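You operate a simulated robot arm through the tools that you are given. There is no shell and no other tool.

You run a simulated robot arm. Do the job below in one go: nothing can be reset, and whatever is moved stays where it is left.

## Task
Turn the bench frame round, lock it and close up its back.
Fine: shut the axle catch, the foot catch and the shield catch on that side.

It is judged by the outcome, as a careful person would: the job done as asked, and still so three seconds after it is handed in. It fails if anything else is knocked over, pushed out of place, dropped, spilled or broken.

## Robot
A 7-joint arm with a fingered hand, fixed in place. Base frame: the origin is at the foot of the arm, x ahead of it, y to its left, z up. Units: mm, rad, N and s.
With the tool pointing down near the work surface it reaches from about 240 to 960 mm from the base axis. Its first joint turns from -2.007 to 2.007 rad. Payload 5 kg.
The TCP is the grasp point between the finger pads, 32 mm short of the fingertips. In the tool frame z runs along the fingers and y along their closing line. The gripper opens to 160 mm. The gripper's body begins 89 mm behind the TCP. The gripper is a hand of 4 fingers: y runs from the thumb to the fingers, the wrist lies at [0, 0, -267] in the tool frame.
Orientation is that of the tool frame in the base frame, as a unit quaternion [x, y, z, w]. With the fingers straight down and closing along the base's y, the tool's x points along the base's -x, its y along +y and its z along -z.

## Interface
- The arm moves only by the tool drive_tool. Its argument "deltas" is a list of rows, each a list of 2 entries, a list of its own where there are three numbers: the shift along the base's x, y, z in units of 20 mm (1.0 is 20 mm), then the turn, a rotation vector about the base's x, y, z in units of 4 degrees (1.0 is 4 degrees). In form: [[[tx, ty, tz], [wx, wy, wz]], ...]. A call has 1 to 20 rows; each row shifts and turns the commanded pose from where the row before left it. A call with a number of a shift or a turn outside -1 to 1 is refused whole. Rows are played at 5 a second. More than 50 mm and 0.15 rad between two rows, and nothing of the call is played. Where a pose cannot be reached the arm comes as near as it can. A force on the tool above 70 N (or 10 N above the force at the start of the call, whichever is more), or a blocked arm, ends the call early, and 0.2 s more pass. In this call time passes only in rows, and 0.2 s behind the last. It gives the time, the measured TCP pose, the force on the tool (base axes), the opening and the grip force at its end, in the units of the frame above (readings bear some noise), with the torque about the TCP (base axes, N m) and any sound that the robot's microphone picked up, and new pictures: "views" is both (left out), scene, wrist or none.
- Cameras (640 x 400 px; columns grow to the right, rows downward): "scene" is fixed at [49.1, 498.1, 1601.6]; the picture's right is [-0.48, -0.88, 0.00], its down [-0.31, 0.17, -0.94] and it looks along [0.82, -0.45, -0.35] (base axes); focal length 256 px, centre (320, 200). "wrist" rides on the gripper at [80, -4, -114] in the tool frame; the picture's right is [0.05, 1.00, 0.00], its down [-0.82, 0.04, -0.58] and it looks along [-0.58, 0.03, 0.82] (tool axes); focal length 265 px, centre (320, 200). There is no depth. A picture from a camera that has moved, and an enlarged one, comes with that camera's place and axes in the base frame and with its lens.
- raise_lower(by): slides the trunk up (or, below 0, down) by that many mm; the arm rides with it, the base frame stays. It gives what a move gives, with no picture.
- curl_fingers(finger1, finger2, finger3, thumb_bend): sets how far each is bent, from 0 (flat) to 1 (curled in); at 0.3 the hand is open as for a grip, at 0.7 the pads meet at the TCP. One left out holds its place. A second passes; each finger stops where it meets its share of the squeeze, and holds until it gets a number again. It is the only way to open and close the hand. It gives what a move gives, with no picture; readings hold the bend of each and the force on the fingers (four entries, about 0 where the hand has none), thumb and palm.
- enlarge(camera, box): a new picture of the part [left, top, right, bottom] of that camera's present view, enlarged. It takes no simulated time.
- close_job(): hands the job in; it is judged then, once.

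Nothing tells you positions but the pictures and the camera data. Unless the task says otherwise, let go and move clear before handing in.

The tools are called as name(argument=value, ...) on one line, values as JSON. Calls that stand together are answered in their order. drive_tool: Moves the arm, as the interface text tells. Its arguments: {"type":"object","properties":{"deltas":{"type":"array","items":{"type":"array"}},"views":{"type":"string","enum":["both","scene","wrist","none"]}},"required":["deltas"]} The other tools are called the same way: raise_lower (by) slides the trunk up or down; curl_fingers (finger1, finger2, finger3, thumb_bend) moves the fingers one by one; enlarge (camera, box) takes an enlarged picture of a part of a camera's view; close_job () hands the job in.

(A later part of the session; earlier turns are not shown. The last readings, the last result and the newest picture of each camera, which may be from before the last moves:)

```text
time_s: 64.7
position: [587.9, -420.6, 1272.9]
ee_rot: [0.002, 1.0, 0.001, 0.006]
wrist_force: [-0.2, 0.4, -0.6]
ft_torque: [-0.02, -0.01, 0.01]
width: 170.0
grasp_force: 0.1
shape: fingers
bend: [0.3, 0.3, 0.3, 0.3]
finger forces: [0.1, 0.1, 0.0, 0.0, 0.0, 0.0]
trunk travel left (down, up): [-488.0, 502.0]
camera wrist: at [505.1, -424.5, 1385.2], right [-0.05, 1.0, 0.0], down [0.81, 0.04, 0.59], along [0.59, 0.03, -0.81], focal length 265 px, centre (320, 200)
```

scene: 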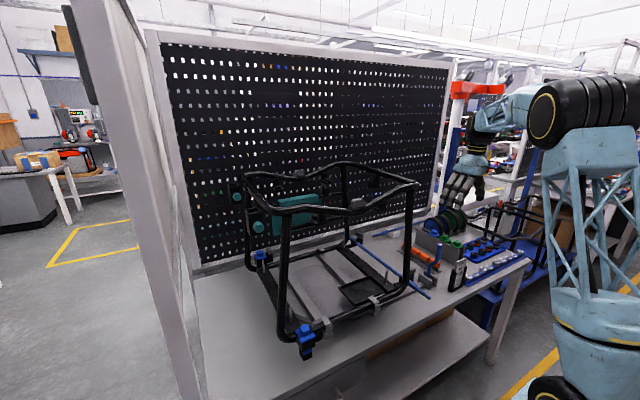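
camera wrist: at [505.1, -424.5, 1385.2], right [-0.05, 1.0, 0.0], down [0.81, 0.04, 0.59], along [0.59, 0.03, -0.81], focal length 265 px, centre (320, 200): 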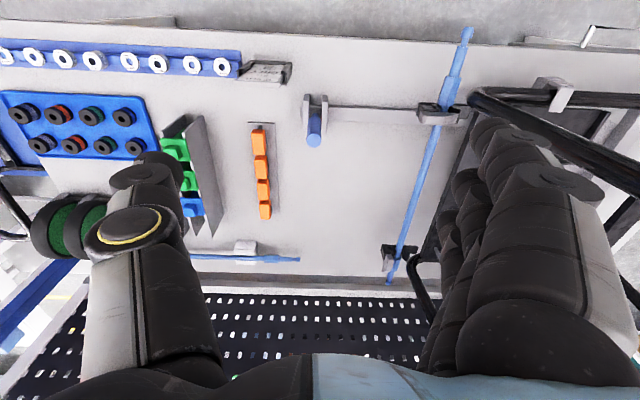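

enlarge(camera="wrist", box=[270, 80, 370, 160])

```text
5.00 times, centred on (320, 120) of wrist
camera zoom: at [505.1, -424.5, 1385.2], right [-0.05, 1.0, 0.0], down [0.81, 0.04, 0.59], along [0.59, 0.03, -0.81], focal length 1327 px, centre (320, 600)
```

zoom: 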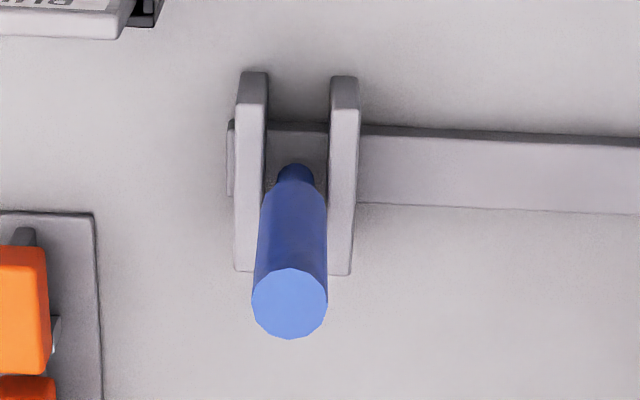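

The lever handle top is at about (655, -426, 1035). I'll preshape the hand, move over it and lower around the handle.

curl_fingers(finger1=0.52, finger2=0.52, finger3=0.52, thumb_bend=0.52)

drive_tool(deltas=[[[1, -0.1, 0], [0, 0, 0]], [[1, -0.1, 0], [0, 0, 0]], [[1, -0.1, -1], [0, 0, 0]], [[0.4, 0, -1], [0, 0, 0]], [[0, 0, -1], [0, 0, 0]], [[0, 0, -1], [0, 0, 0]], [[0, 0, -1], [0, 0, 0]], [[0, 0, -1], [0, 0, 0]]])

```text
time_s: 65.7
position: [587.4, -419.9, 1273.1]
ee_rot: [0.003, 1.0, 0.002, 0.007]
wrist_force: [-0.2, -0.2, 0.2]
ft_torque: [-0.01, 0.0, -0.02]
width: 84.5
grasp_force: 0.1
shape: fingers
bend: [0.52, 0.52, 0.52, 0.52]
finger forces: [0.0, 0.1, 0.0, 0.0, 0.0, 0.0]
trunk travel left (down, up): [-488.0, 502.0]
```

```text
time_s: 67.5
position: [657.0, -428.1, 1153.6]
ee_rot: [0.003, 1.0, 0.0, 0.005]
wrist_force: [0.4, 0.3, 0.0]
ft_torque: [-0.07, -0.01, -0.03]
width: 84.2
grasp_force: 0.1
shape: fingers
bend: [0.52, 0.52, 0.52, 0.52]
finger forces: [0.0, 0.1, 0.0, 0.0, 0.0, 0.0]
trunk travel left (down, up): [-488.0, 502.0]
camera wrist: at [573.3, -432.5, 1265.9], right [-0.05, 1.0, 0.0], down [0.81, 0.04, 0.59], along [0.59, 0.03, -0.81], focal length 265 px, centre (320, 200)
```

scene: 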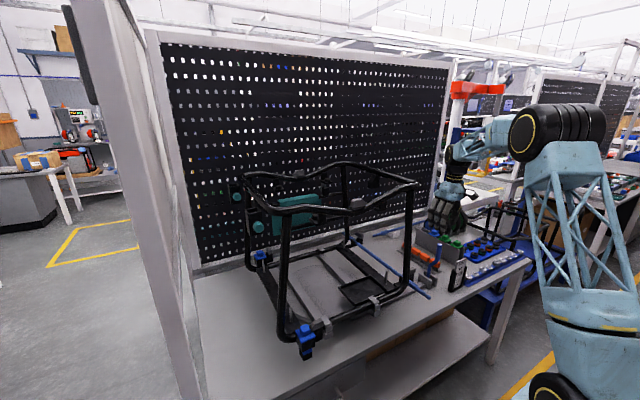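
wrist: 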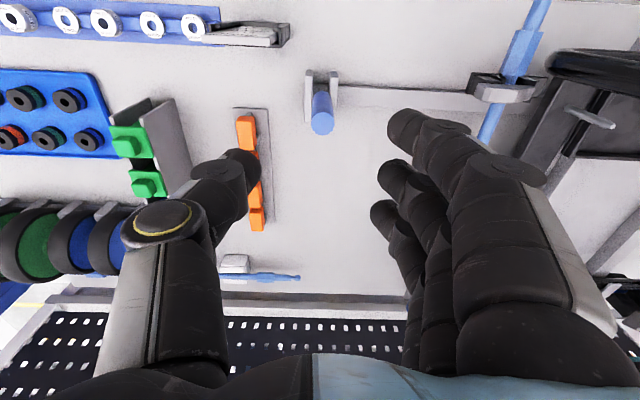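

Well aligned. Lowering around the handle.

drive_tool(deltas=[[[0, 0.1, -1], [0, 0, 0]], [[0, 0, -1], [0, 0, 0]], [[0, 0, -1], [0, 0, 0]], [[0, 0, -1], [0, 0, 0]], [[0, 0, -1], [0, 0, 0]], [[0, 0, -1], [0, 0, 0]], [[0, 0, -0.8], [0, 0, 0]]])

curl_fingers(finger1=0.7, finger2=0.7, finger3=0.7, thumb_bend=0.7)

```text
time_s: 69.1
position: [654.6, -425.0, 1015.3]
ee_rot: [0.003, 1.0, 0.001, 0.006]
wrist_force: [0.1, 0.2, -0.3]
ft_torque: [0.01, 0.0, 0.03]
width: 84.2
grasp_force: 0.0
shape: fingers
bend: [0.52, 0.52, 0.52, 0.52]
finger forces: [0.0, 0.1, 0.1, 0.0, 0.0, 0.0]
trunk travel left (down, up): [-488.0, 502.0]
camera wrist: at [571.3, -429.3, 1128.9], right [-0.05, 1.0, 0.0], down [0.81, 0.04, 0.59], along [0.59, 0.03, -0.81], focal length 265 px, centre (320, 200)
```

scene: 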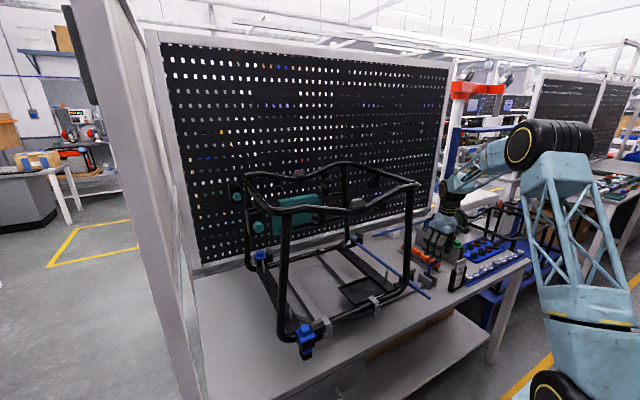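
wrist: 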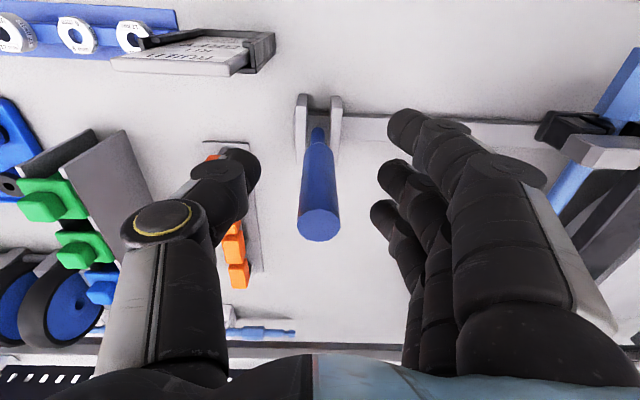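

```text
time_s: 70.1
position: [654.4, -425.6, 1016.8]
ee_rot: [0.002, 1.0, 0.001, 0.005]
wrist_force: [-1.5, -3.1, -5.0]
ft_torque: [0.02, 0.06, -0.02]
width: 28.8
grasp_force: 5.7
shape: fingers
bend: [0.7, 0.66, 0.7, 0.68]
finger forces: [0.0, 4.3, 0.1, 0.0, 7.3, 0.0]
trunk travel left (down, up): [-488.0, 502.0]
```

Gripped the handle with thumb and middle finger. Now I'll test gently which way the lever goes, first away from the robot.

drive_tool(deltas=[[[0.25, 0, 0], [0, 0, 0]], [[0.25, 0, 0], [0, 0, 0]]], views="none")

```text
time_s: 70.7
position: [666.3, -426.3, 1018.4]
ee_rot: [0.003, 1.0, 0.002, 0.007]
wrist_force: [-2.1, -2.8, -1.3]
ft_torque: [-0.04, 0.06, 0.02]
width: 28.3
grasp_force: 5.2
shape: fingers
bend: [0.7, 0.66, 0.7, 0.68]
finger forces: [0.0, 3.9, 0.0, 0.1, 6.7, 0.1]
trunk travel left (down, up): [-488.0, 502.0]
```

drive_tool(deltas=[[[0.3, 0, 0], [0, 0, 0]], [[0.3, 0, -0.05], [0, 0, 0]]])

enlarge(camera="scene", box=[395, 205, 475, 285])

```text
time_s: 71.3
position: [674.4, -424.2, 1016.7]
ee_rot: [0.003, 1.0, 0.0, 0.005]
wrist_force: [-9.9, 0.5, 2.8]
ft_torque: [0.05, 0.32, 0.02]
width: 26.0
grasp_force: 6.1
shape: fingers
bend: [0.7, 0.69, 0.7, 0.69]
finger forces: [9.5, 1.1, 0.0, 0.0, 2.0, 0.0]
trunk travel left (down, up): [-488.0, 502.0]
camera wrist: at [592.7, -429.8, 1129.4], right [-0.05, 1.0, 0.0], down [0.81, 0.04, 0.59], along [0.58, 0.03, -0.81], focal length 265 px, centre (320, 200)
```

scene: 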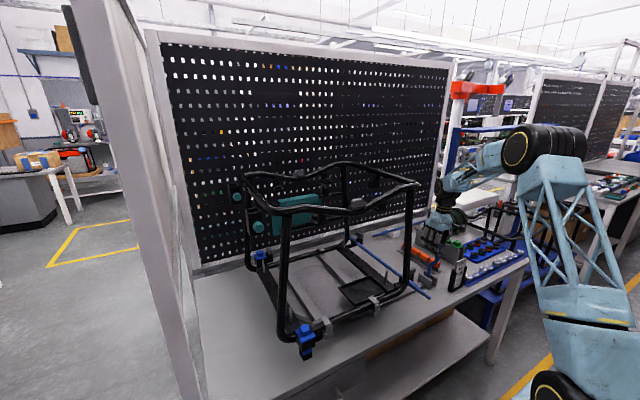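
wrist: 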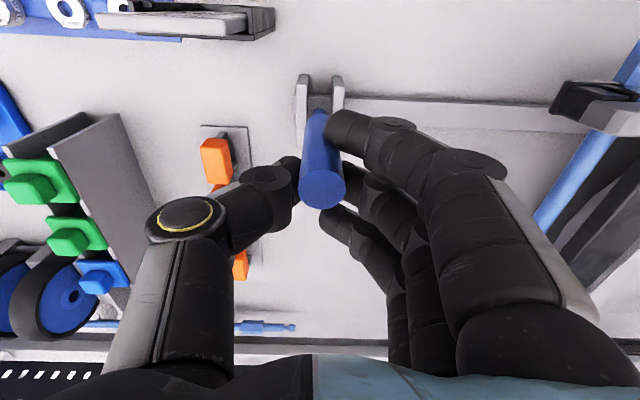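

```text
5.00 times, centred on (435, 245) of scene
camera zoom: at [49.1, 498.1, 1601.6], right [-0.48, -0.88, 0.0], down [-0.31, 0.17, -0.94], along [0.82, -0.45, -0.35], focal length 1281 px, centre (-255, -25)
```

zoom: 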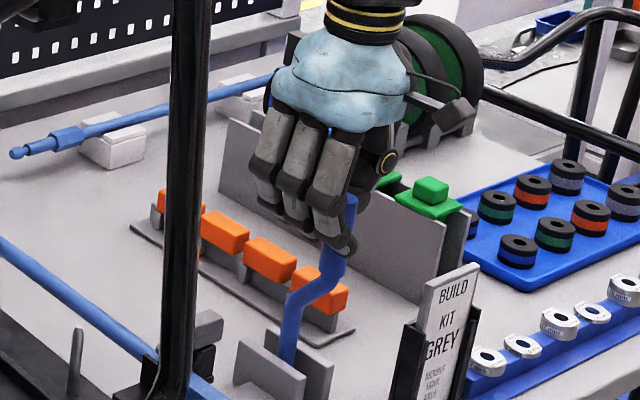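

The lever didn't move away under 10 N. I'll try the other way, toward the robot.

drive_tool(deltas=[[[-0.5, 0, 0], [0, 0, 0]], [[-0.5, 0, 0], [0, 0, 0]], [[-0.5, 0, 0], [0, 0, 0]], [[-0.5, 0, 0], [0, 0, 0]], [[-0.3, 0, 0], [0, 0, 0]]])

```text
time_s: 72.5
position: [630.1, -425.7, 1016.5]
ee_rot: [0.003, 1.0, 0.001, 0.005]
wrist_force: [2.3, 0.7, -3.8]
ft_torque: [0.02, -0.16, -0.06]
width: 27.4
grasp_force: 3.0
shape: fingers
bend: [0.68, 0.69, 0.7, 0.69]
finger forces: [2.5, 1.6, 0.1, 0.0, 2.1, 0.0]
trunk travel left (down, up): [-488.0, 502.0]
camera wrist: at [547.7, -429.8, 1128.2], right [-0.05, 1.0, 0.0], down [0.81, 0.04, 0.59], along [0.59, 0.03, -0.81], focal length 265 px, centre (320, 200)
```

scene: 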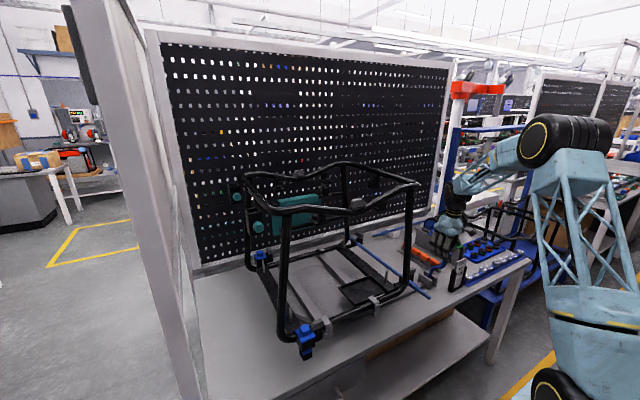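
wrist: 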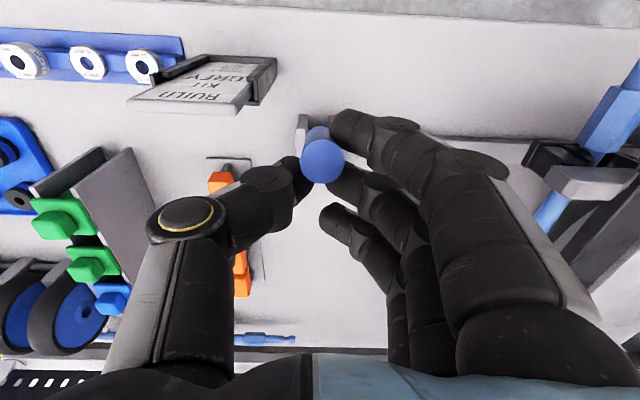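

The lever moves easily toward the robot (about 2 N), so that is its free direction. I'll keep pulling it along its arc and watch for a stop.

drive_tool(deltas=[[[-0.7, 0, -0.3], [0, 0, 0]], [[-0.7, 0, -0.4], [0, 0, 0]]])

```text
time_s: 73.1
position: [602.8, -426.2, 1001.2]
ee_rot: [0.002, 1.0, 0.001, 0.006]
wrist_force: [3.0, 3.8, -5.1]
ft_torque: [0.01, -0.17, -0.05]
width: 28.1
grasp_force: 4.7
shape: fingers
bend: [0.67, 0.68, 0.7, 0.69]
finger forces: [3.9, 3.4, 0.1, 0.0, 1.6, 0.0]
trunk travel left (down, up): [-488.0, 502.0]
camera wrist: at [520.2, -430.8, 1114.9], right [-0.05, 1.0, 0.0], down [0.81, 0.04, 0.59], along [0.59, 0.03, -0.81], focal length 265 px, centre (320, 200)
```

scene: 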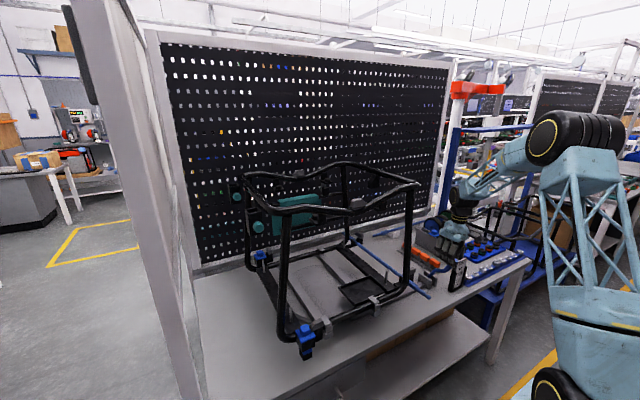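
wrist: 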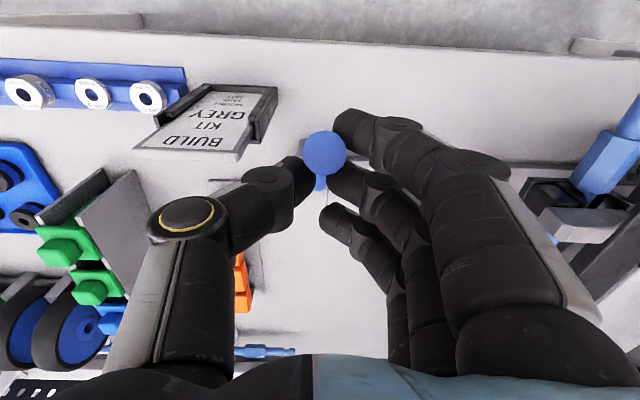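

drive_tool(deltas=[[[-0.7, 0, -0.5], [0, 0, 0]], [[-0.6, 0, -0.6], [0, 0, 0]]])

```text
time_s: 73.7
position: [575.2, -425.9, 980.5]
ee_rot: [0.002, 1.0, 0.001, 0.006]
wrist_force: [1.3, 2.2, -4.1]
ft_torque: [0.04, -0.19, -0.08]
width: 28.9
grasp_force: 4.6
shape: fingers
bend: [0.66, 0.68, 0.7, 0.7]
finger forces: [4.7, 3.7, 0.0, 0.1, 2.0, 0.0]
trunk travel left (down, up): [-488.0, 502.0]
camera wrist: at [492.9, -430.6, 1092.9], right [-0.05, 1.0, 0.0], down [0.81, 0.04, 0.59], along [0.59, 0.03, -0.81], focal length 265 px, centre (320, 200)
```

scene: 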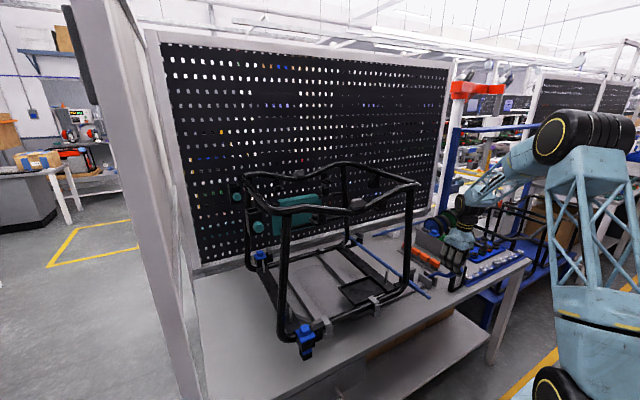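
wrist: 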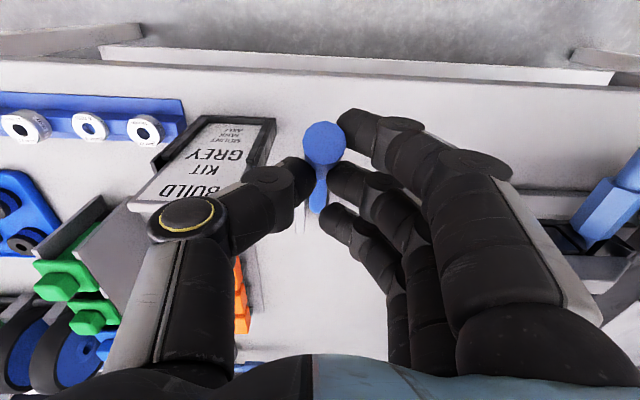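

The lever is at about 47 degrees and still moving freely, but the thumb is close to the label card. I'll let go upward and re-approach with the hand turned so the thumb stays clear of it.

curl_fingers(finger1=0.58, finger2=0.58, finger3=0.58, thumb_bend=0.67)

drive_tool(deltas=[[[0, 0.15, 0.5], [0, 0, 0]], [[0, 0.1, 1], [0, 0, 0]], [[0, 0, 1], [0, 0, 0]], [[0, 0, 1], [0, 0, 0]], [[0, 0, 1], [0, 0, 0]], [[0, 0, 1], [0, 0, 0]]])

```text
time_s: 74.7
position: [575.8, -424.5, 980.8]
ee_rot: [0.002, 1.0, 0.001, 0.004]
wrist_force: [-0.4, 0.0, -0.1]
ft_torque: [0.01, 0.02, 0.02]
width: 46.4
grasp_force: 0.0
shape: fingers
bend: [0.57, 0.57, 0.57, 0.67]
finger forces: [0.1, 0.1, 0.0, 0.0, 0.1, 0.0]
trunk travel left (down, up): [-488.0, 502.0]
```

```text
time_s: 76.1
position: [578.3, -421.1, 1091.1]
ee_rot: [0.003, 1.0, 0.001, 0.006]
wrist_force: [0.5, 0.4, -0.1]
ft_torque: [-0.03, 0.02, -0.01]
width: 46.4
grasp_force: 0.1
shape: fingers
bend: [0.57, 0.57, 0.57, 0.67]
finger forces: [0.1, 0.0, 0.1, 0.1, 0.0, 0.0]
trunk travel left (down, up): [-488.0, 502.0]
camera wrist: at [495.0, -425.8, 1203.7], right [-0.05, 1.0, 0.0], down [0.81, 0.04, 0.59], along [0.59, 0.03, -0.81], focal length 265 px, centre (320, 200)
```

scene: 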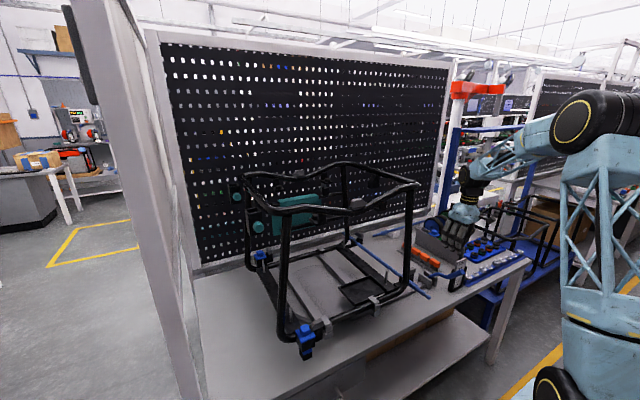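
wrist: 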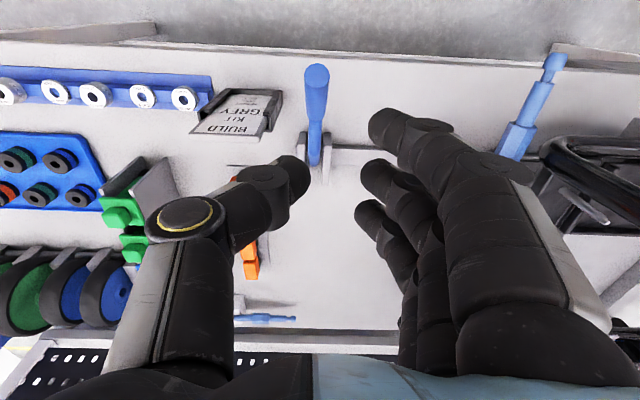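

enlarge(camera="scene", box=[400, 230, 480, 300])

enlarge(camera="wrist", box=[180, 50, 340, 170])

```text
5.71 times, centred on (440, 265) of scene
camera zoom: at [49.1, 498.1, 1601.6], right [-0.48, -0.88, 0.0], down [-0.31, 0.17, -0.94], along [0.82, -0.45, -0.35], focal length 1464 px, centre (-366, -171)
```

zoom: 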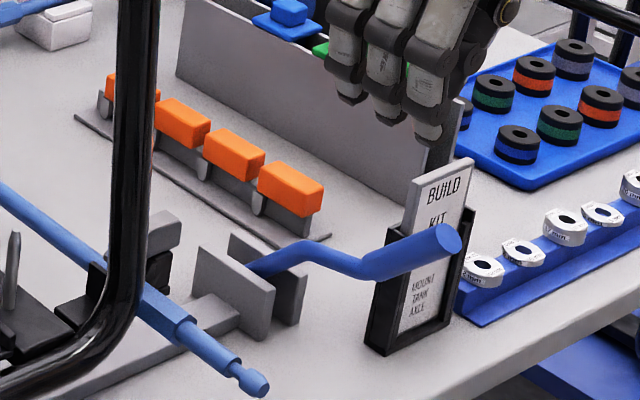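

```text
3.33 times, centred on (260, 110) of wrist
camera zoom: at [495.0, -425.8, 1203.7], right [-0.05, 1.0, 0.0], down [0.81, 0.04, 0.59], along [0.59, 0.03, -0.81], focal length 885 px, centre (520, 500)
```

zoom: 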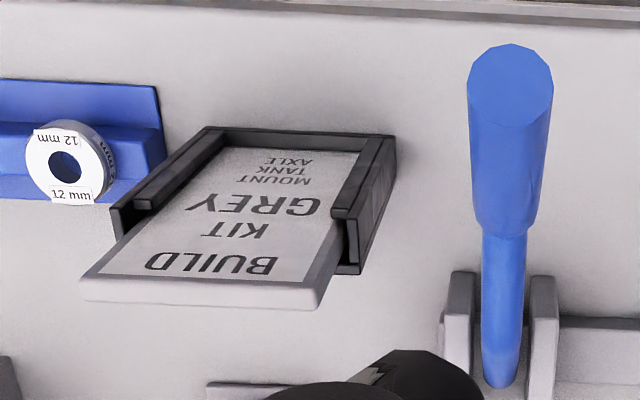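

The lever rests at about 50 degrees toward the robot. I'll check whether this is the end of travel by pressing lightly down on the handle with closed fingers.

curl_fingers(finger1=0.78, finger2=0.78, finger3=0.78, thumb_bend=0.78)

drive_tool(deltas=[[[-0.7, -0.1, 0], [0, 0, 0]], [[-0.8, -0.1, 0], [0, 0, 0]], [[0, 0, -0.8], [0, 0, 0]], [[0, 0, -0.8], [0, 0, 0]], [[0, 0, -0.8], [0, 0, 0]]])

```text
time_s: 77.1
position: [577.7, -421.0, 1090.4]
ee_rot: [0.003, 1.0, 0.001, 0.005]
wrist_force: [0.7, 0.3, 0.5]
ft_torque: [-0.01, 0.01, -0.02]
width: 15.8
grasp_force: 0.1
shape: fingers
bend: [0.78, 0.7, 0.78, 0.77]
finger forces: [0.0, 0.1, 0.0, 0.0, 0.1, 0.0]
trunk travel left (down, up): [-488.0, 502.0]
```

```text
time_s: 78.3
position: [546.5, -426.1, 1042.0]
ee_rot: [0.003, 1.0, 0.0, 0.006]
wrist_force: [0.1, 1.3, 0.0]
ft_torque: [0.01, -0.01, -0.04]
width: 16.1
grasp_force: 0.1
shape: fingers
bend: [0.78, 0.7, 0.78, 0.77]
finger forces: [0.1, 0.0, 0.0, 0.0, 0.0, 0.0]
trunk travel left (down, up): [-488.0, 502.0]
camera wrist: at [463.7, -430.4, 1155.0], right [-0.05, 1.0, 0.0], down [0.81, 0.04, 0.59], along [0.59, 0.03, -0.81], focal length 265 px, centre (320, 200)
```

scene: 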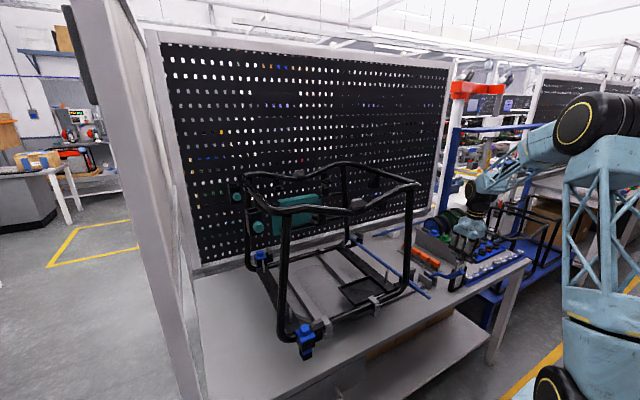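
wrist: 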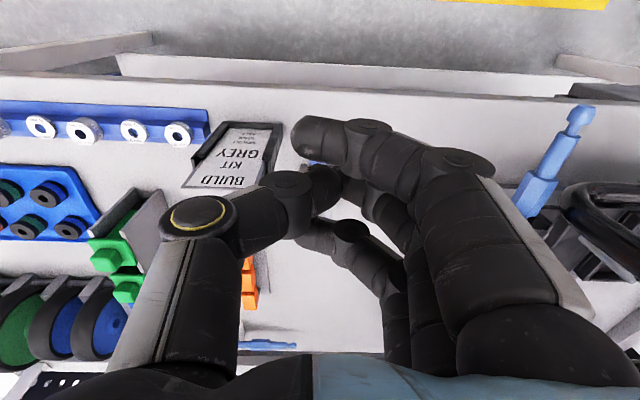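

drive_tool(deltas=[[[0, 0.1, -0.5], [0, 0, 0]], [[0, 0, -0.5], [0, 0, 0]], [[0, 0, -0.4], [0, 0, 0]]], views="wrist")

```text
time_s: 79.1
position: [546.9, -423.5, 1013.4]
ee_rot: [0.003, 1.0, 0.0, 0.006]
wrist_force: [-0.2, 0.2, 0.1]
ft_torque: [0.02, -0.01, 0.02]
width: 16.1
grasp_force: 0.1
shape: fingers
bend: [0.78, 0.7, 0.78, 0.77]
finger forces: [0.0, 0.1, 0.1, 0.1, 0.0, 0.0]
trunk travel left (down, up): [-488.0, 502.0]
camera wrist: at [463.7, -427.7, 1126.3], right [-0.05, 1.0, 0.0], down [0.81, 0.04, 0.59], along [0.59, 0.03, -0.81], focal length 265 px, centre (320, 200)
```

wrist: 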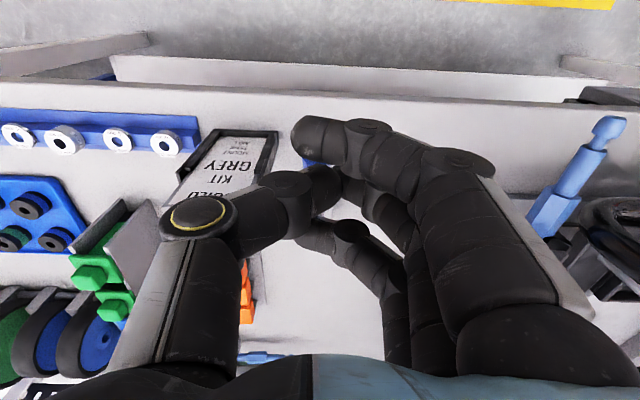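

drive_tool(deltas=[[[0, 0.1, -0.4], [0, 0, 0]], [[0, 0, -0.4], [0, 0, 0]]], views="none")

enlarge(camera="scene", box=[400, 220, 500, 300])

```text
time_s: 79.7
position: [546.7, -421.4, 997.9]
ee_rot: [0.003, 1.0, 0.001, 0.006]
wrist_force: [0.0, -0.6, 0.3]
ft_torque: [0.02, 0.04, -0.01]
width: 16.1
grasp_force: 0.0
shape: fingers
bend: [0.78, 0.7, 0.78, 0.77]
finger forces: [0.0, 0.0, 0.0, 0.0, 0.0, 0.1]
trunk travel left (down, up): [-488.0, 502.0]
```

```text
5.00 times, centred on (450, 260) of scene
camera zoom: at [49.1, 498.1, 1601.6], right [-0.48, -0.88, 0.0], down [-0.31, 0.17, -0.94], along [0.82, -0.45, -0.35], focal length 1281 px, centre (-330, -100)
```

zoom: 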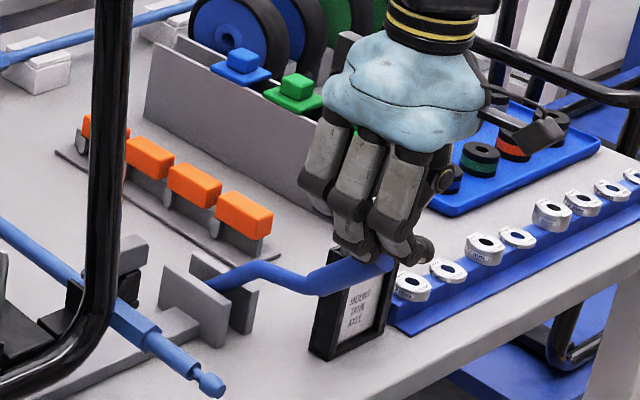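

The fingers are just above the handle end. Continuing down slowly.

drive_tool(deltas=[[[0, 0, -0.4], [0, 0, 0]], [[0, 0, -0.4], [0, 0, 0]]], views="none")

enlarge(camera="scene", box=[400, 220, 500, 300])

```text
time_s: 80.3
position: [548.1, -423.4, 985.8]
ee_rot: [0.002, 1.0, -0.001, 0.008]
wrist_force: [3.4, -0.9, 30.5]
ft_torque: [0.01, -0.04, 0.0]
width: 17.1
grasp_force: 19.4
shape: fingers
bend: [0.78, 0.72, 0.78, 0.79]
finger forces: [0.1, 0.0, 0.1, 0.0, 38.1, 0.0]
trunk travel left (down, up): [-488.0, 502.0]
```

```text
5.00 times, centred on (450, 260) of scene
camera zoom: at [49.1, 498.1, 1601.6], right [-0.48, -0.88, 0.0], down [-0.31, 0.17, -0.94], along [0.82, -0.45, -0.35], focal length 1281 px, centre (-330, -100)
```

zoom: 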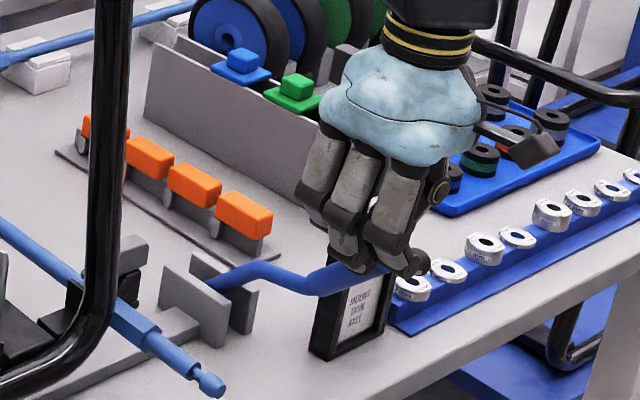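

At 30 N it doesn't go further, so the lever is at its end stop – presumably released. I'll rise, open the hand and go back to the frame.

drive_tool(deltas=[[[0, 0, 1], [0, 0, 0]], [[0, 0, 1], [0, 0, 0]], [[0, 0, 1], [0, 0, 0]], [[0, 0, 1], [0, 0, 0]], [[0, 0, 1], [0, 0, 0]], [[0, 0, 1], [0, 0, 0]], [[0, 0, 1], [0, 0, 0]], [[0, 0, 1], [0, 0, 0]], [[0, 0, 1], [0, 0, 0]], [[0, 0, 1], [0, 0, 0]]], views="none")

curl_fingers(finger1=0.3, finger2=0.3, finger3=0.3, thumb_bend=0.3)

enlarge(camera="scene", box=[400, 220, 500, 300])

```text
time_s: 82.5
position: [546.9, -420.6, 1181.6]
ee_rot: [0.003, 1.0, 0.001, 0.005]
wrist_force: [-0.6, 0.2, -0.1]
ft_torque: [-0.01, -0.01, 0.0]
width: 16.3
grasp_force: 0.1
shape: fingers
bend: [0.78, 0.7, 0.78, 0.79]
finger forces: [0.0, 0.0, 0.0, 0.0, 0.1, 0.1]
trunk travel left (down, up): [-488.0, 502.0]
```

```text
time_s: 83.5
position: [547.0, -420.1, 1181.4]
ee_rot: [0.002, 1.0, 0.001, 0.006]
wrist_force: [-0.1, 0.1, 0.4]
ft_torque: [0.01, 0.01, -0.02]
width: 170.1
grasp_force: 0.1
shape: fingers
bend: [0.3, 0.3, 0.3, 0.3]
finger forces: [0.0, 0.0, 0.0, 0.0, 0.0, 0.1]
trunk travel left (down, up): [-488.0, 502.0]
```

```text
5.00 times, centred on (450, 260) of scene
camera zoom: at [49.1, 498.1, 1601.6], right [-0.48, -0.88, 0.0], down [-0.31, 0.17, -0.94], along [0.82, -0.45, -0.35], focal length 1281 px, centre (-330, -100)
```

zoom: 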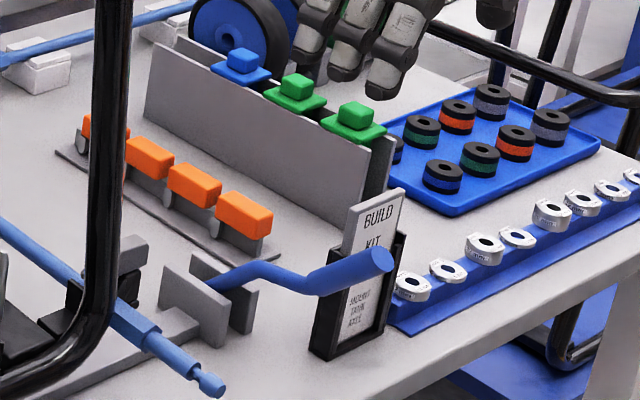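

The lever is down at its stop. Now I'll raise the hand and grip the right top rail close to the corner again, to turn the frame clockwise.

raise_lower(by=290)

drive_tool(deltas=[[[0.5, 1, 0], [0, 0, 0]], [[0.5, 1, 0], [0, 0, 0]], [[0.5, 1, 0], [0, 0, 0]], [[0.5, 1, 0], [0, 0, 0]], [[0.5, 1, 0], [0, 0, 0]], [[0.5, 1, 0], [0, 0, 0]], [[0.5, 1, 0], [0, 0, 0]], [[0.5, 1, 0], [0, 0, 0]], [[0.5, 1, 0], [0, 0, 0]], [[0.5, 1, 0], [0, 0, 0]], [[0.5, 1, 0], [0, 0, 0]], [[0.6, 1, 0], [0, 0, 0]], [[0, 0.3, 0], [0, 0, 0]]])

```text
time_s: 86.4
position: [546.7, -420.3, 1471.3]
ee_rot: [0.003, 1.0, 0.001, 0.005]
wrist_force: [0.4, 0.9, 0.3]
ft_torque: [0.03, 0.01, -0.01]
width: 170.2
grasp_force: 0.1
shape: fingers
bend: [0.3, 0.3, 0.3, 0.3]
finger forces: [0.0, 0.0, 0.0, 0.1, 0.0, 0.0]
trunk travel left (down, up): [-778.0, 212.0]
```

```text
time_s: 89.2
position: [669.1, -173.6, 1469.6]
ee_rot: [0.002, 1.0, 0.001, 0.006]
wrist_force: [0.1, 0.1, 0.1]
ft_torque: [0.0, -0.03, -0.01]
width: 169.9
grasp_force: 0.1
shape: fingers
bend: [0.3, 0.3, 0.3, 0.3]
finger forces: [0.0, 0.1, 0.0, 0.0, 0.0, 0.0]
trunk travel left (down, up): [-778.0, 212.0]
camera wrist: at [586.3, -178.1, 1582.2], right [-0.05, 1.0, 0.0], down [0.81, 0.04, 0.59], along [0.59, 0.03, -0.81], focal length 265 px, centre (320, 200)
```

scene: 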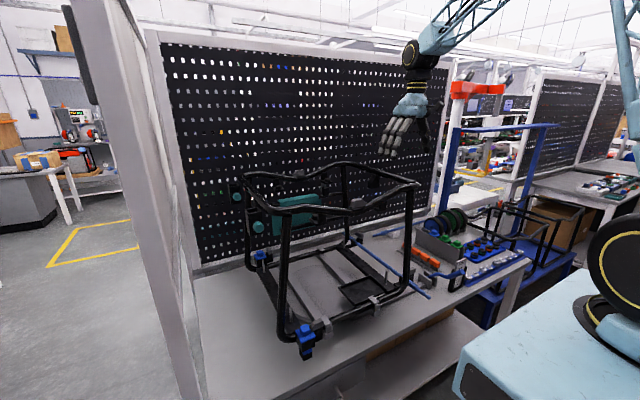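
wrist: 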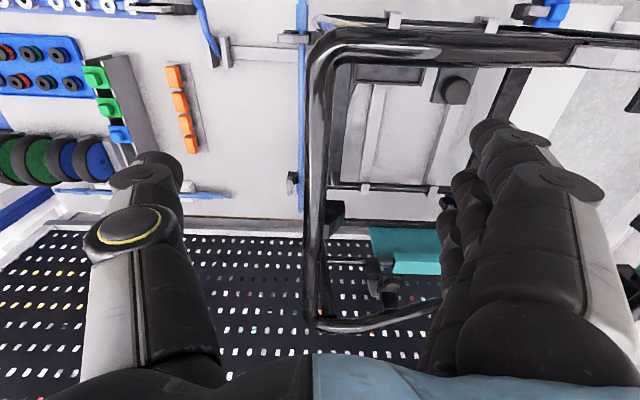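

Lowering onto the rail near the corner and gripping.

drive_tool(deltas=[[[0, 0, -1], [0, 0, 0]], [[0, 0, -1], [0, 0, 0]], [[0, 0, -1], [0, 0, 0]], [[0, 0, -1], [0, 0, 0]], [[0, 0, -0.9], [0, 0, 0]]], views="wrist")

curl_fingers(finger1=0.7, finger2=0.7, finger3=0.7, thumb_bend=0.7)

```text
time_s: 90.4
position: [669.3, -173.7, 1373.6]
ee_rot: [0.003, 1.0, 0.002, 0.006]
wrist_force: [-0.1, 0.0, 0.6]
ft_torque: [-0.01, 0.0, 0.02]
width: 169.9
grasp_force: 0.0
shape: fingers
bend: [0.3, 0.3, 0.3, 0.3]
finger forces: [0.0, 0.1, 0.1, 0.0, 0.0, 0.1]
trunk travel left (down, up): [-778.0, 212.0]
camera wrist: at [585.9, -178.0, 1486.4], right [-0.05, 1.0, 0.0], down [0.81, 0.04, 0.59], along [0.59, 0.03, -0.81], focal length 265 px, centre (320, 200)
```

wrist: 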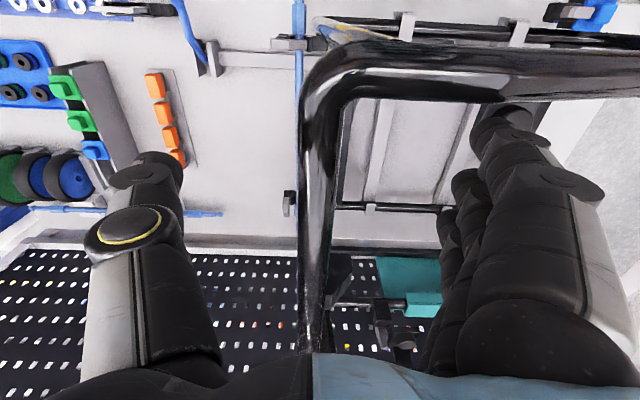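

```text
time_s: 91.4
position: [667.5, -172.4, 1373.0]
ee_rot: [0.002, 1.0, 0.001, 0.005]
wrist_force: [-0.4, 1.5, -6.9]
ft_torque: [0.03, 0.01, 0.07]
width: 35.4
grasp_force: 11.4
shape: fingers
bend: [0.67, 0.66, 0.66, 0.66]
finger forces: [2.6, 4.5, 4.5, 0.0, 10.5, 0.0]
trunk travel left (down, up): [-778.0, 212.0]
```

Gripped. Testing a 4 degree clockwise turn.

drive_tool(deltas=[[[-0.42, 0.245, 0], [0, 0, -0.5]], [[-0.415, 0.255, 0], [0, 0, -0.5]]], views="none")

enlarge(camera="scene", box=[370, 255, 450, 305])

```text
time_s: 92.0
position: [651.8, -163.3, 1373.5]
ee_rot: [0.037, 0.999, 0.0, 0.005]
wrist_force: [0.7, 3.7, -7.4]
ft_torque: [0.09, -0.02, 0.07]
width: 35.1
grasp_force: 11.5
shape: fingers
bend: [0.67, 0.66, 0.66, 0.66]
finger forces: [3.0, 5.0, 4.9, 0.0, 9.5, 0.1]
trunk travel left (down, up): [-778.0, 212.0]
```

```text
8.00 times, centred on (410, 280) of scene
camera zoom: at [49.1, 498.1, 1601.6], right [-0.48, -0.88, 0.0], down [-0.31, 0.17, -0.94], along [0.82, -0.45, -0.35], focal length 2050 px, centre (-400, -440)
```

zoom: 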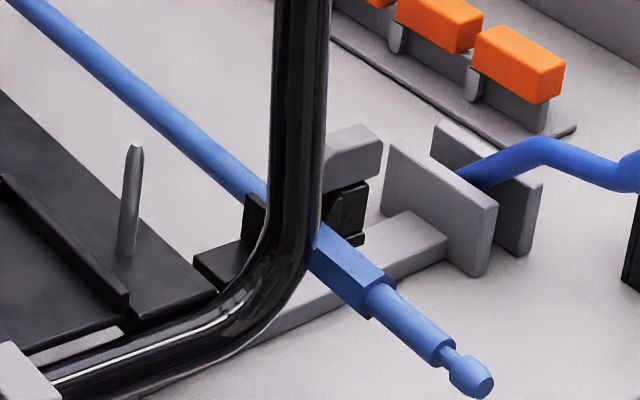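

The frame now turns freely with only a few newtons. I'll carry on along the arc slowly.

drive_tool(deltas=[[[-0.4, 0.279, 0], [0, 0, -0.5]], [[-0.4, 0.279, 0], [0, 0, -0.5]], [[-0.38, 0.306, 0], [0, 0, -0.5]], [[-0.38, 0.306, 0], [0, 0, -0.5]], [[-0.356, 0.331, 0], [0, 0, -0.5]], [[-0.356, 0.331, 0], [0, 0, -0.5]], [[-0.332, 0.356, 0], [0, 0, -0.5]], [[-0.332, 0.356, 0], [0, 0, -0.5]], [[-0.306, 0.378, 0], [0, 0, -0.5]], [[-0.306, 0.378, 0], [0, 0, -0.5]]])

```text
time_s: 94.2
position: [579.4, -96.1, 1373.1]
ee_rot: [0.21, 0.978, 0.0, 0.006]
wrist_force: [2.2, 3.8, -1.4]
ft_torque: [0.12, -0.09, 0.11]
width: 34.8
grasp_force: 12.9
shape: fingers
bend: [0.67, 0.66, 0.66, 0.67]
finger forces: [3.7, 5.7, 5.8, 0.1, 10.0, 0.1]
trunk travel left (down, up): [-778.0, 212.0]
camera wrist: at [503.7, -67.1, 1485.7], right [0.36, 0.93, 0.0], down [0.75, -0.3, 0.59], along [0.55, -0.21, -0.81], focal length 265 px, centre (320, 200)
```

scene: 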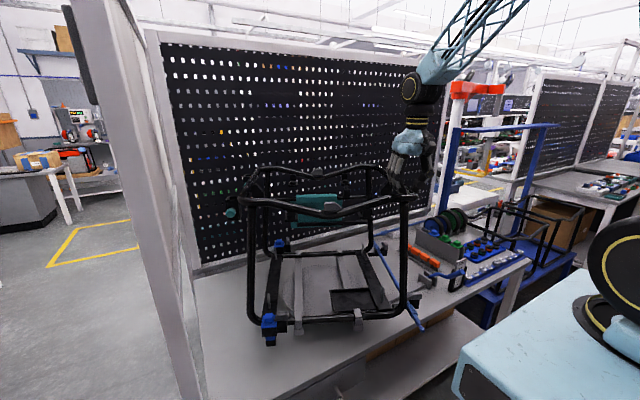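
wrist: 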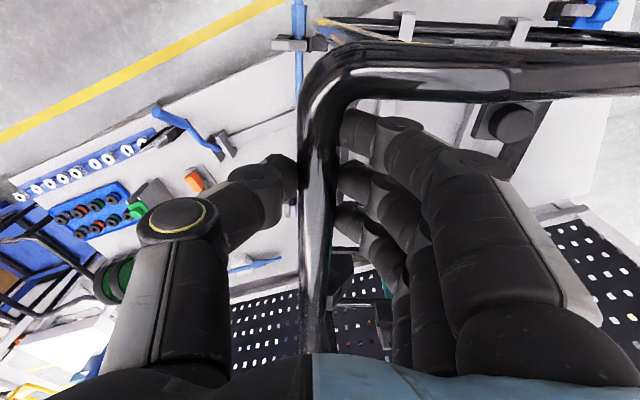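

The frame follows nicely, now at about 24 degrees. Continuing.

drive_tool(deltas=[[[-0.28, 0.399, 0], [0, 0, -0.5]], [[-0.28, 0.399, 0], [0, 0, -0.5]], [[-0.251, 0.417, 0], [0, 0, -0.5]], [[-0.251, 0.417, 0], [0, 0, -0.5]], [[-0.222, 0.434, 0], [0, 0, -0.5]], [[-0.222, 0.434, 0], [0, 0, -0.5]], [[-0.19, 0.448, 0], [0, 0, -0.5]], [[-0.19, 0.448, 0], [0, 0, -0.5]], [[-0.159, 0.46, 0], [0, 0, -0.5]], [[-0.159, 0.46, 0], [0, 0, -0.5]], [[-0.127, 0.47, 0], [0, 0, -0.5]], [[-0.127, 0.47, 0], [0, 0, -0.5]]])

```text
time_s: 96.8
position: [531.4, 7.5, 1373.7]
ee_rot: [0.409, 0.912, -0.002, 0.004]
wrist_force: [3.8, 3.0, -13.8]
ft_torque: [0.1, -0.1, 0.13]
width: 34.9
grasp_force: 10.5
shape: fingers
bend: [0.67, 0.65, 0.65, 0.67]
finger forces: [3.0, 4.8, 5.4, 0.0, 7.9, 0.1]
trunk travel left (down, up): [-778.0, 212.0]
camera wrist: at [473.6, 65.1, 1486.8], right [0.71, 0.7, 0.0], down [0.57, -0.58, 0.59], along [0.41, -0.42, -0.81], focal length 265 px, centre (320, 200)
```

scene: 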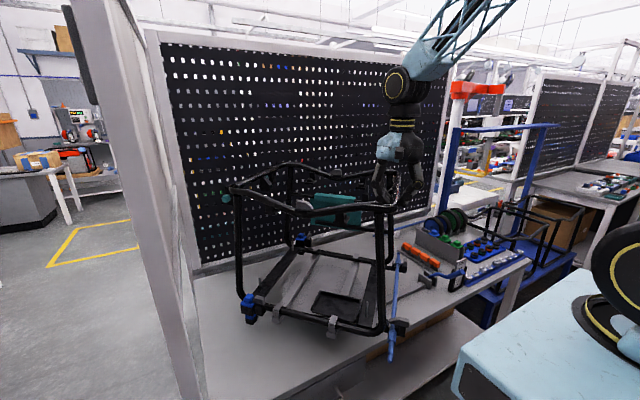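
wrist: 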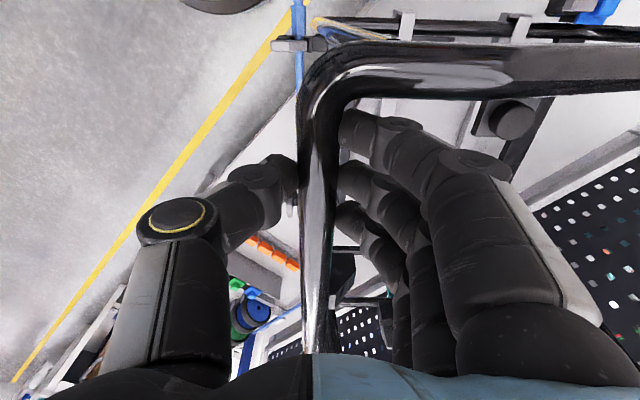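

About 48 degrees so far. Continuing.

drive_tool(deltas=[[[-0.093, 0.478, -0.03], [0, 0, -0.5]], [[-0.093, 0.478, -0.03], [0, 0, -0.5]], [[-0.06, 0.483, 0], [0, 0, -0.5]], [[-0.06, 0.483, 0], [0, 0, -0.5]], [[-0.026, 0.486, 0], [0, 0, -0.5]], [[-0.026, 0.486, 0], [0, 0, -0.5]], [[0.008, 0.487, 0], [0, 0, -0.5]], [[0.008, 0.487, 0], [0, 0, -0.5]], [[0.042, 0.485, 0], [0, 0, -0.5]], [[0.042, 0.485, 0], [0, 0, -0.5]], [[0.076, 0.481, 0], [0, 0, -0.5]], [[0.076, 0.481, 0], [0, 0, -0.5]]])

```text
time_s: 99.4
position: [528.9, 125.4, 1372.7]
ee_rot: [0.59, 0.807, -0.003, 0.005]
wrist_force: [-0.6, 2.2, 1.5]
ft_torque: [0.05, 0.06, 0.14]
width: 34.6
grasp_force: 12.6
shape: fingers
bend: [0.68, 0.66, 0.66, 0.67]
finger forces: [3.3, 4.6, 5.1, 0.0, 12.4, 0.1]
trunk travel left (down, up): [-778.0, 212.0]
camera wrist: at [499.3, 200.2, 1485.7], right [0.94, 0.35, 0.0], down [0.28, -0.76, 0.59], along [0.21, -0.55, -0.81], focal length 265 px, centre (320, 200)
```

scene: 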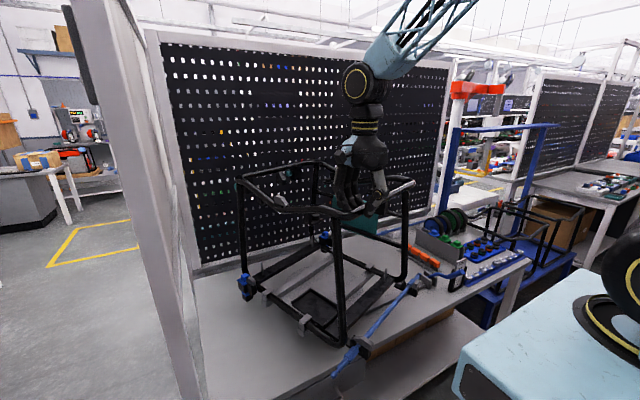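
wrist: 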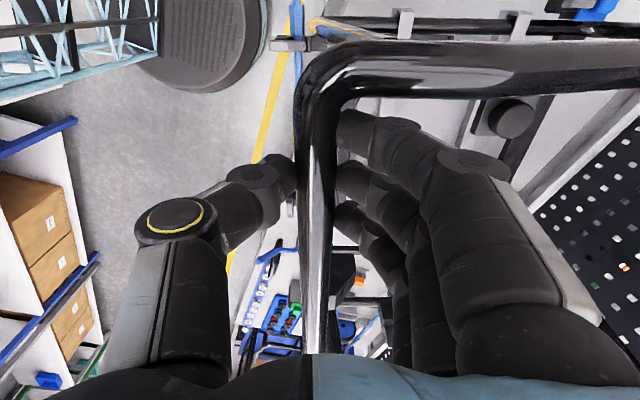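

At 72 degrees. Continuing to about 96.

drive_tool(deltas=[[[0.11, 0.475, 0], [0, 0, -0.5]], [[0.11, 0.475, 0], [0, 0, -0.5]], [[0.142, 0.466, 0], [0, 0, -0.5]], [[0.142, 0.466, 0], [0, 0, -0.5]], [[0.174, 0.455, 0], [0, 0, -0.5]], [[0.174, 0.455, 0], [0, 0, -0.5]], [[0.206, 0.442, 0], [0, 0, -0.5]], [[0.206, 0.442, 0], [0, 0, -0.5]], [[0.236, 0.426, 0], [0, 0, -0.5]], [[0.236, 0.426, 0], [0, 0, -0.5]], [[0.265, 0.409, 0], [0, 0, -0.5]], [[0.265, 0.409, 0], [0, 0, -0.5]]])

```text
time_s: 102.0
position: [573.5, 231.1, 1372.3]
ee_rot: [0.745, 0.667, -0.003, 0.005]
wrist_force: [-6.2, 6.4, 10.2]
ft_torque: [0.16, 0.35, 0.1]
width: 34.5
grasp_force: 13.2
shape: fingers
bend: [0.69, 0.67, 0.66, 0.67]
finger forces: [2.1, 3.6, 4.3, 0.1, 16.8, 0.1]
trunk travel left (down, up): [-778.0, 212.0]
camera wrist: at [577.9, 312.6, 1485.2], right [1.0, -0.06, 0.0], down [-0.05, -0.81, 0.59], along [-0.03, -0.59, -0.81], focal length 265 px, centre (320, 200)
```

scene: 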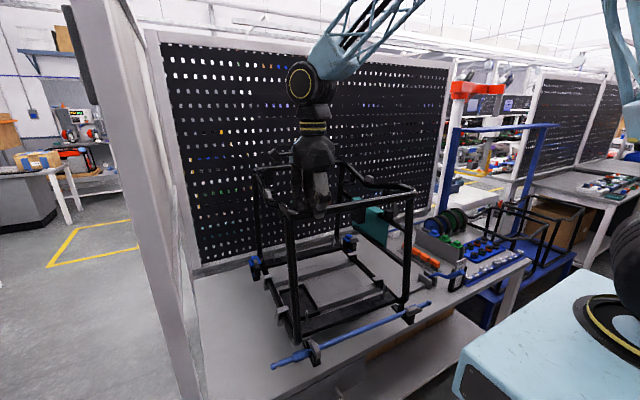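
wrist: 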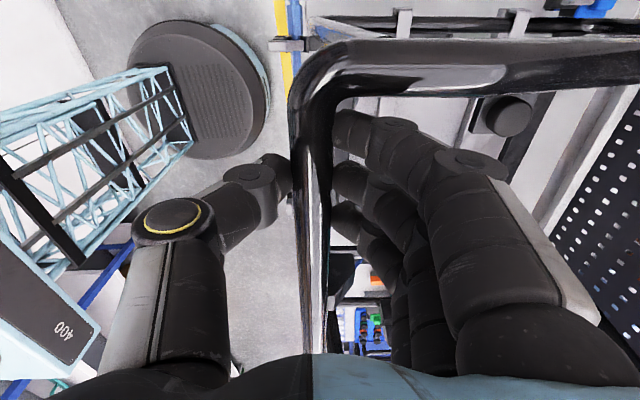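

About 96 degrees turned. I'll let go here, rise, and regrip for the second half with the hand flipped round.

curl_fingers(finger1=0.3, finger2=0.3, finger3=0.3, thumb_bend=0.3)

drive_tool(deltas=[[[0, 0, 1], [0, 0, 0]], [[0, 0, 1], [0, 0, 0]], [[0, 0, 1], [0, 0, 0]], [[0, 0, 1], [0, 0, 0]], [[0, 0, 1], [0, 0, 0]], [[0, 0, 1], [0, 0, 0]]])

```text
time_s: 103.0
position: [575.4, 230.5, 1371.4]
ee_rot: [0.744, 0.668, -0.004, 0.005]
wrist_force: [-0.1, 0.0, 0.1]
ft_torque: [0.07, -0.02, 0.0]
width: 169.8
grasp_force: 0.1
shape: fingers
bend: [0.3, 0.3, 0.3, 0.3]
finger forces: [0.0, 0.0, 0.1, 0.1, 0.1, 0.0]
trunk travel left (down, up): [-778.0, 212.0]
```

```text
time_s: 104.4
position: [575.0, 230.7, 1493.4]
ee_rot: [0.745, 0.667, -0.003, 0.004]
wrist_force: [-0.7, 0.0, -0.1]
ft_torque: [0.01, 0.0, 0.0]
width: 170.1
grasp_force: 0.1
shape: fingers
bend: [0.3, 0.3, 0.3, 0.3]
finger forces: [0.1, 0.0, 0.0, 0.1, 0.0, 0.0]
trunk travel left (down, up): [-778.0, 212.0]
camera wrist: at [578.5, 311.5, 1605.1], right [1.0, -0.06, 0.0], down [-0.05, -0.81, 0.59], along [-0.03, -0.59, -0.81], focal length 265 px, centre (320, 200)
```

scene: 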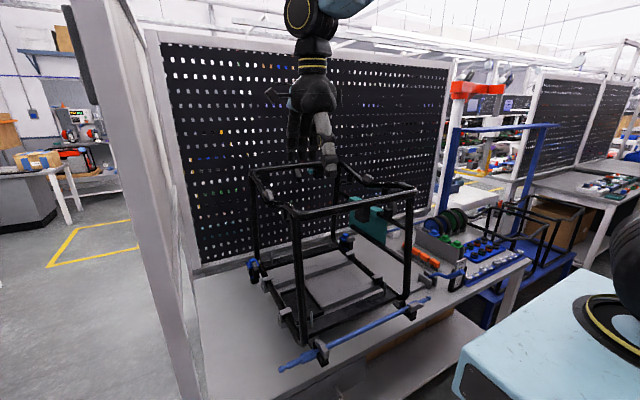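
wrist: 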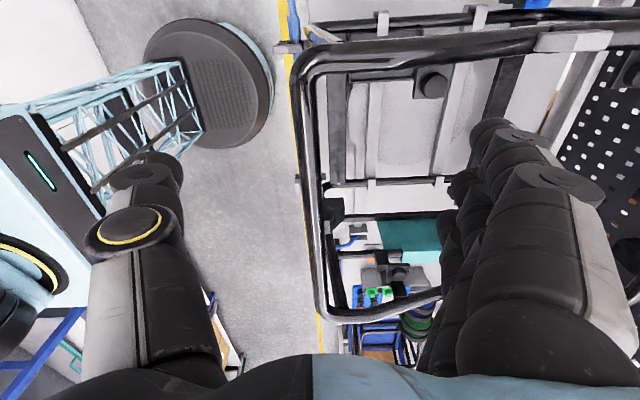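

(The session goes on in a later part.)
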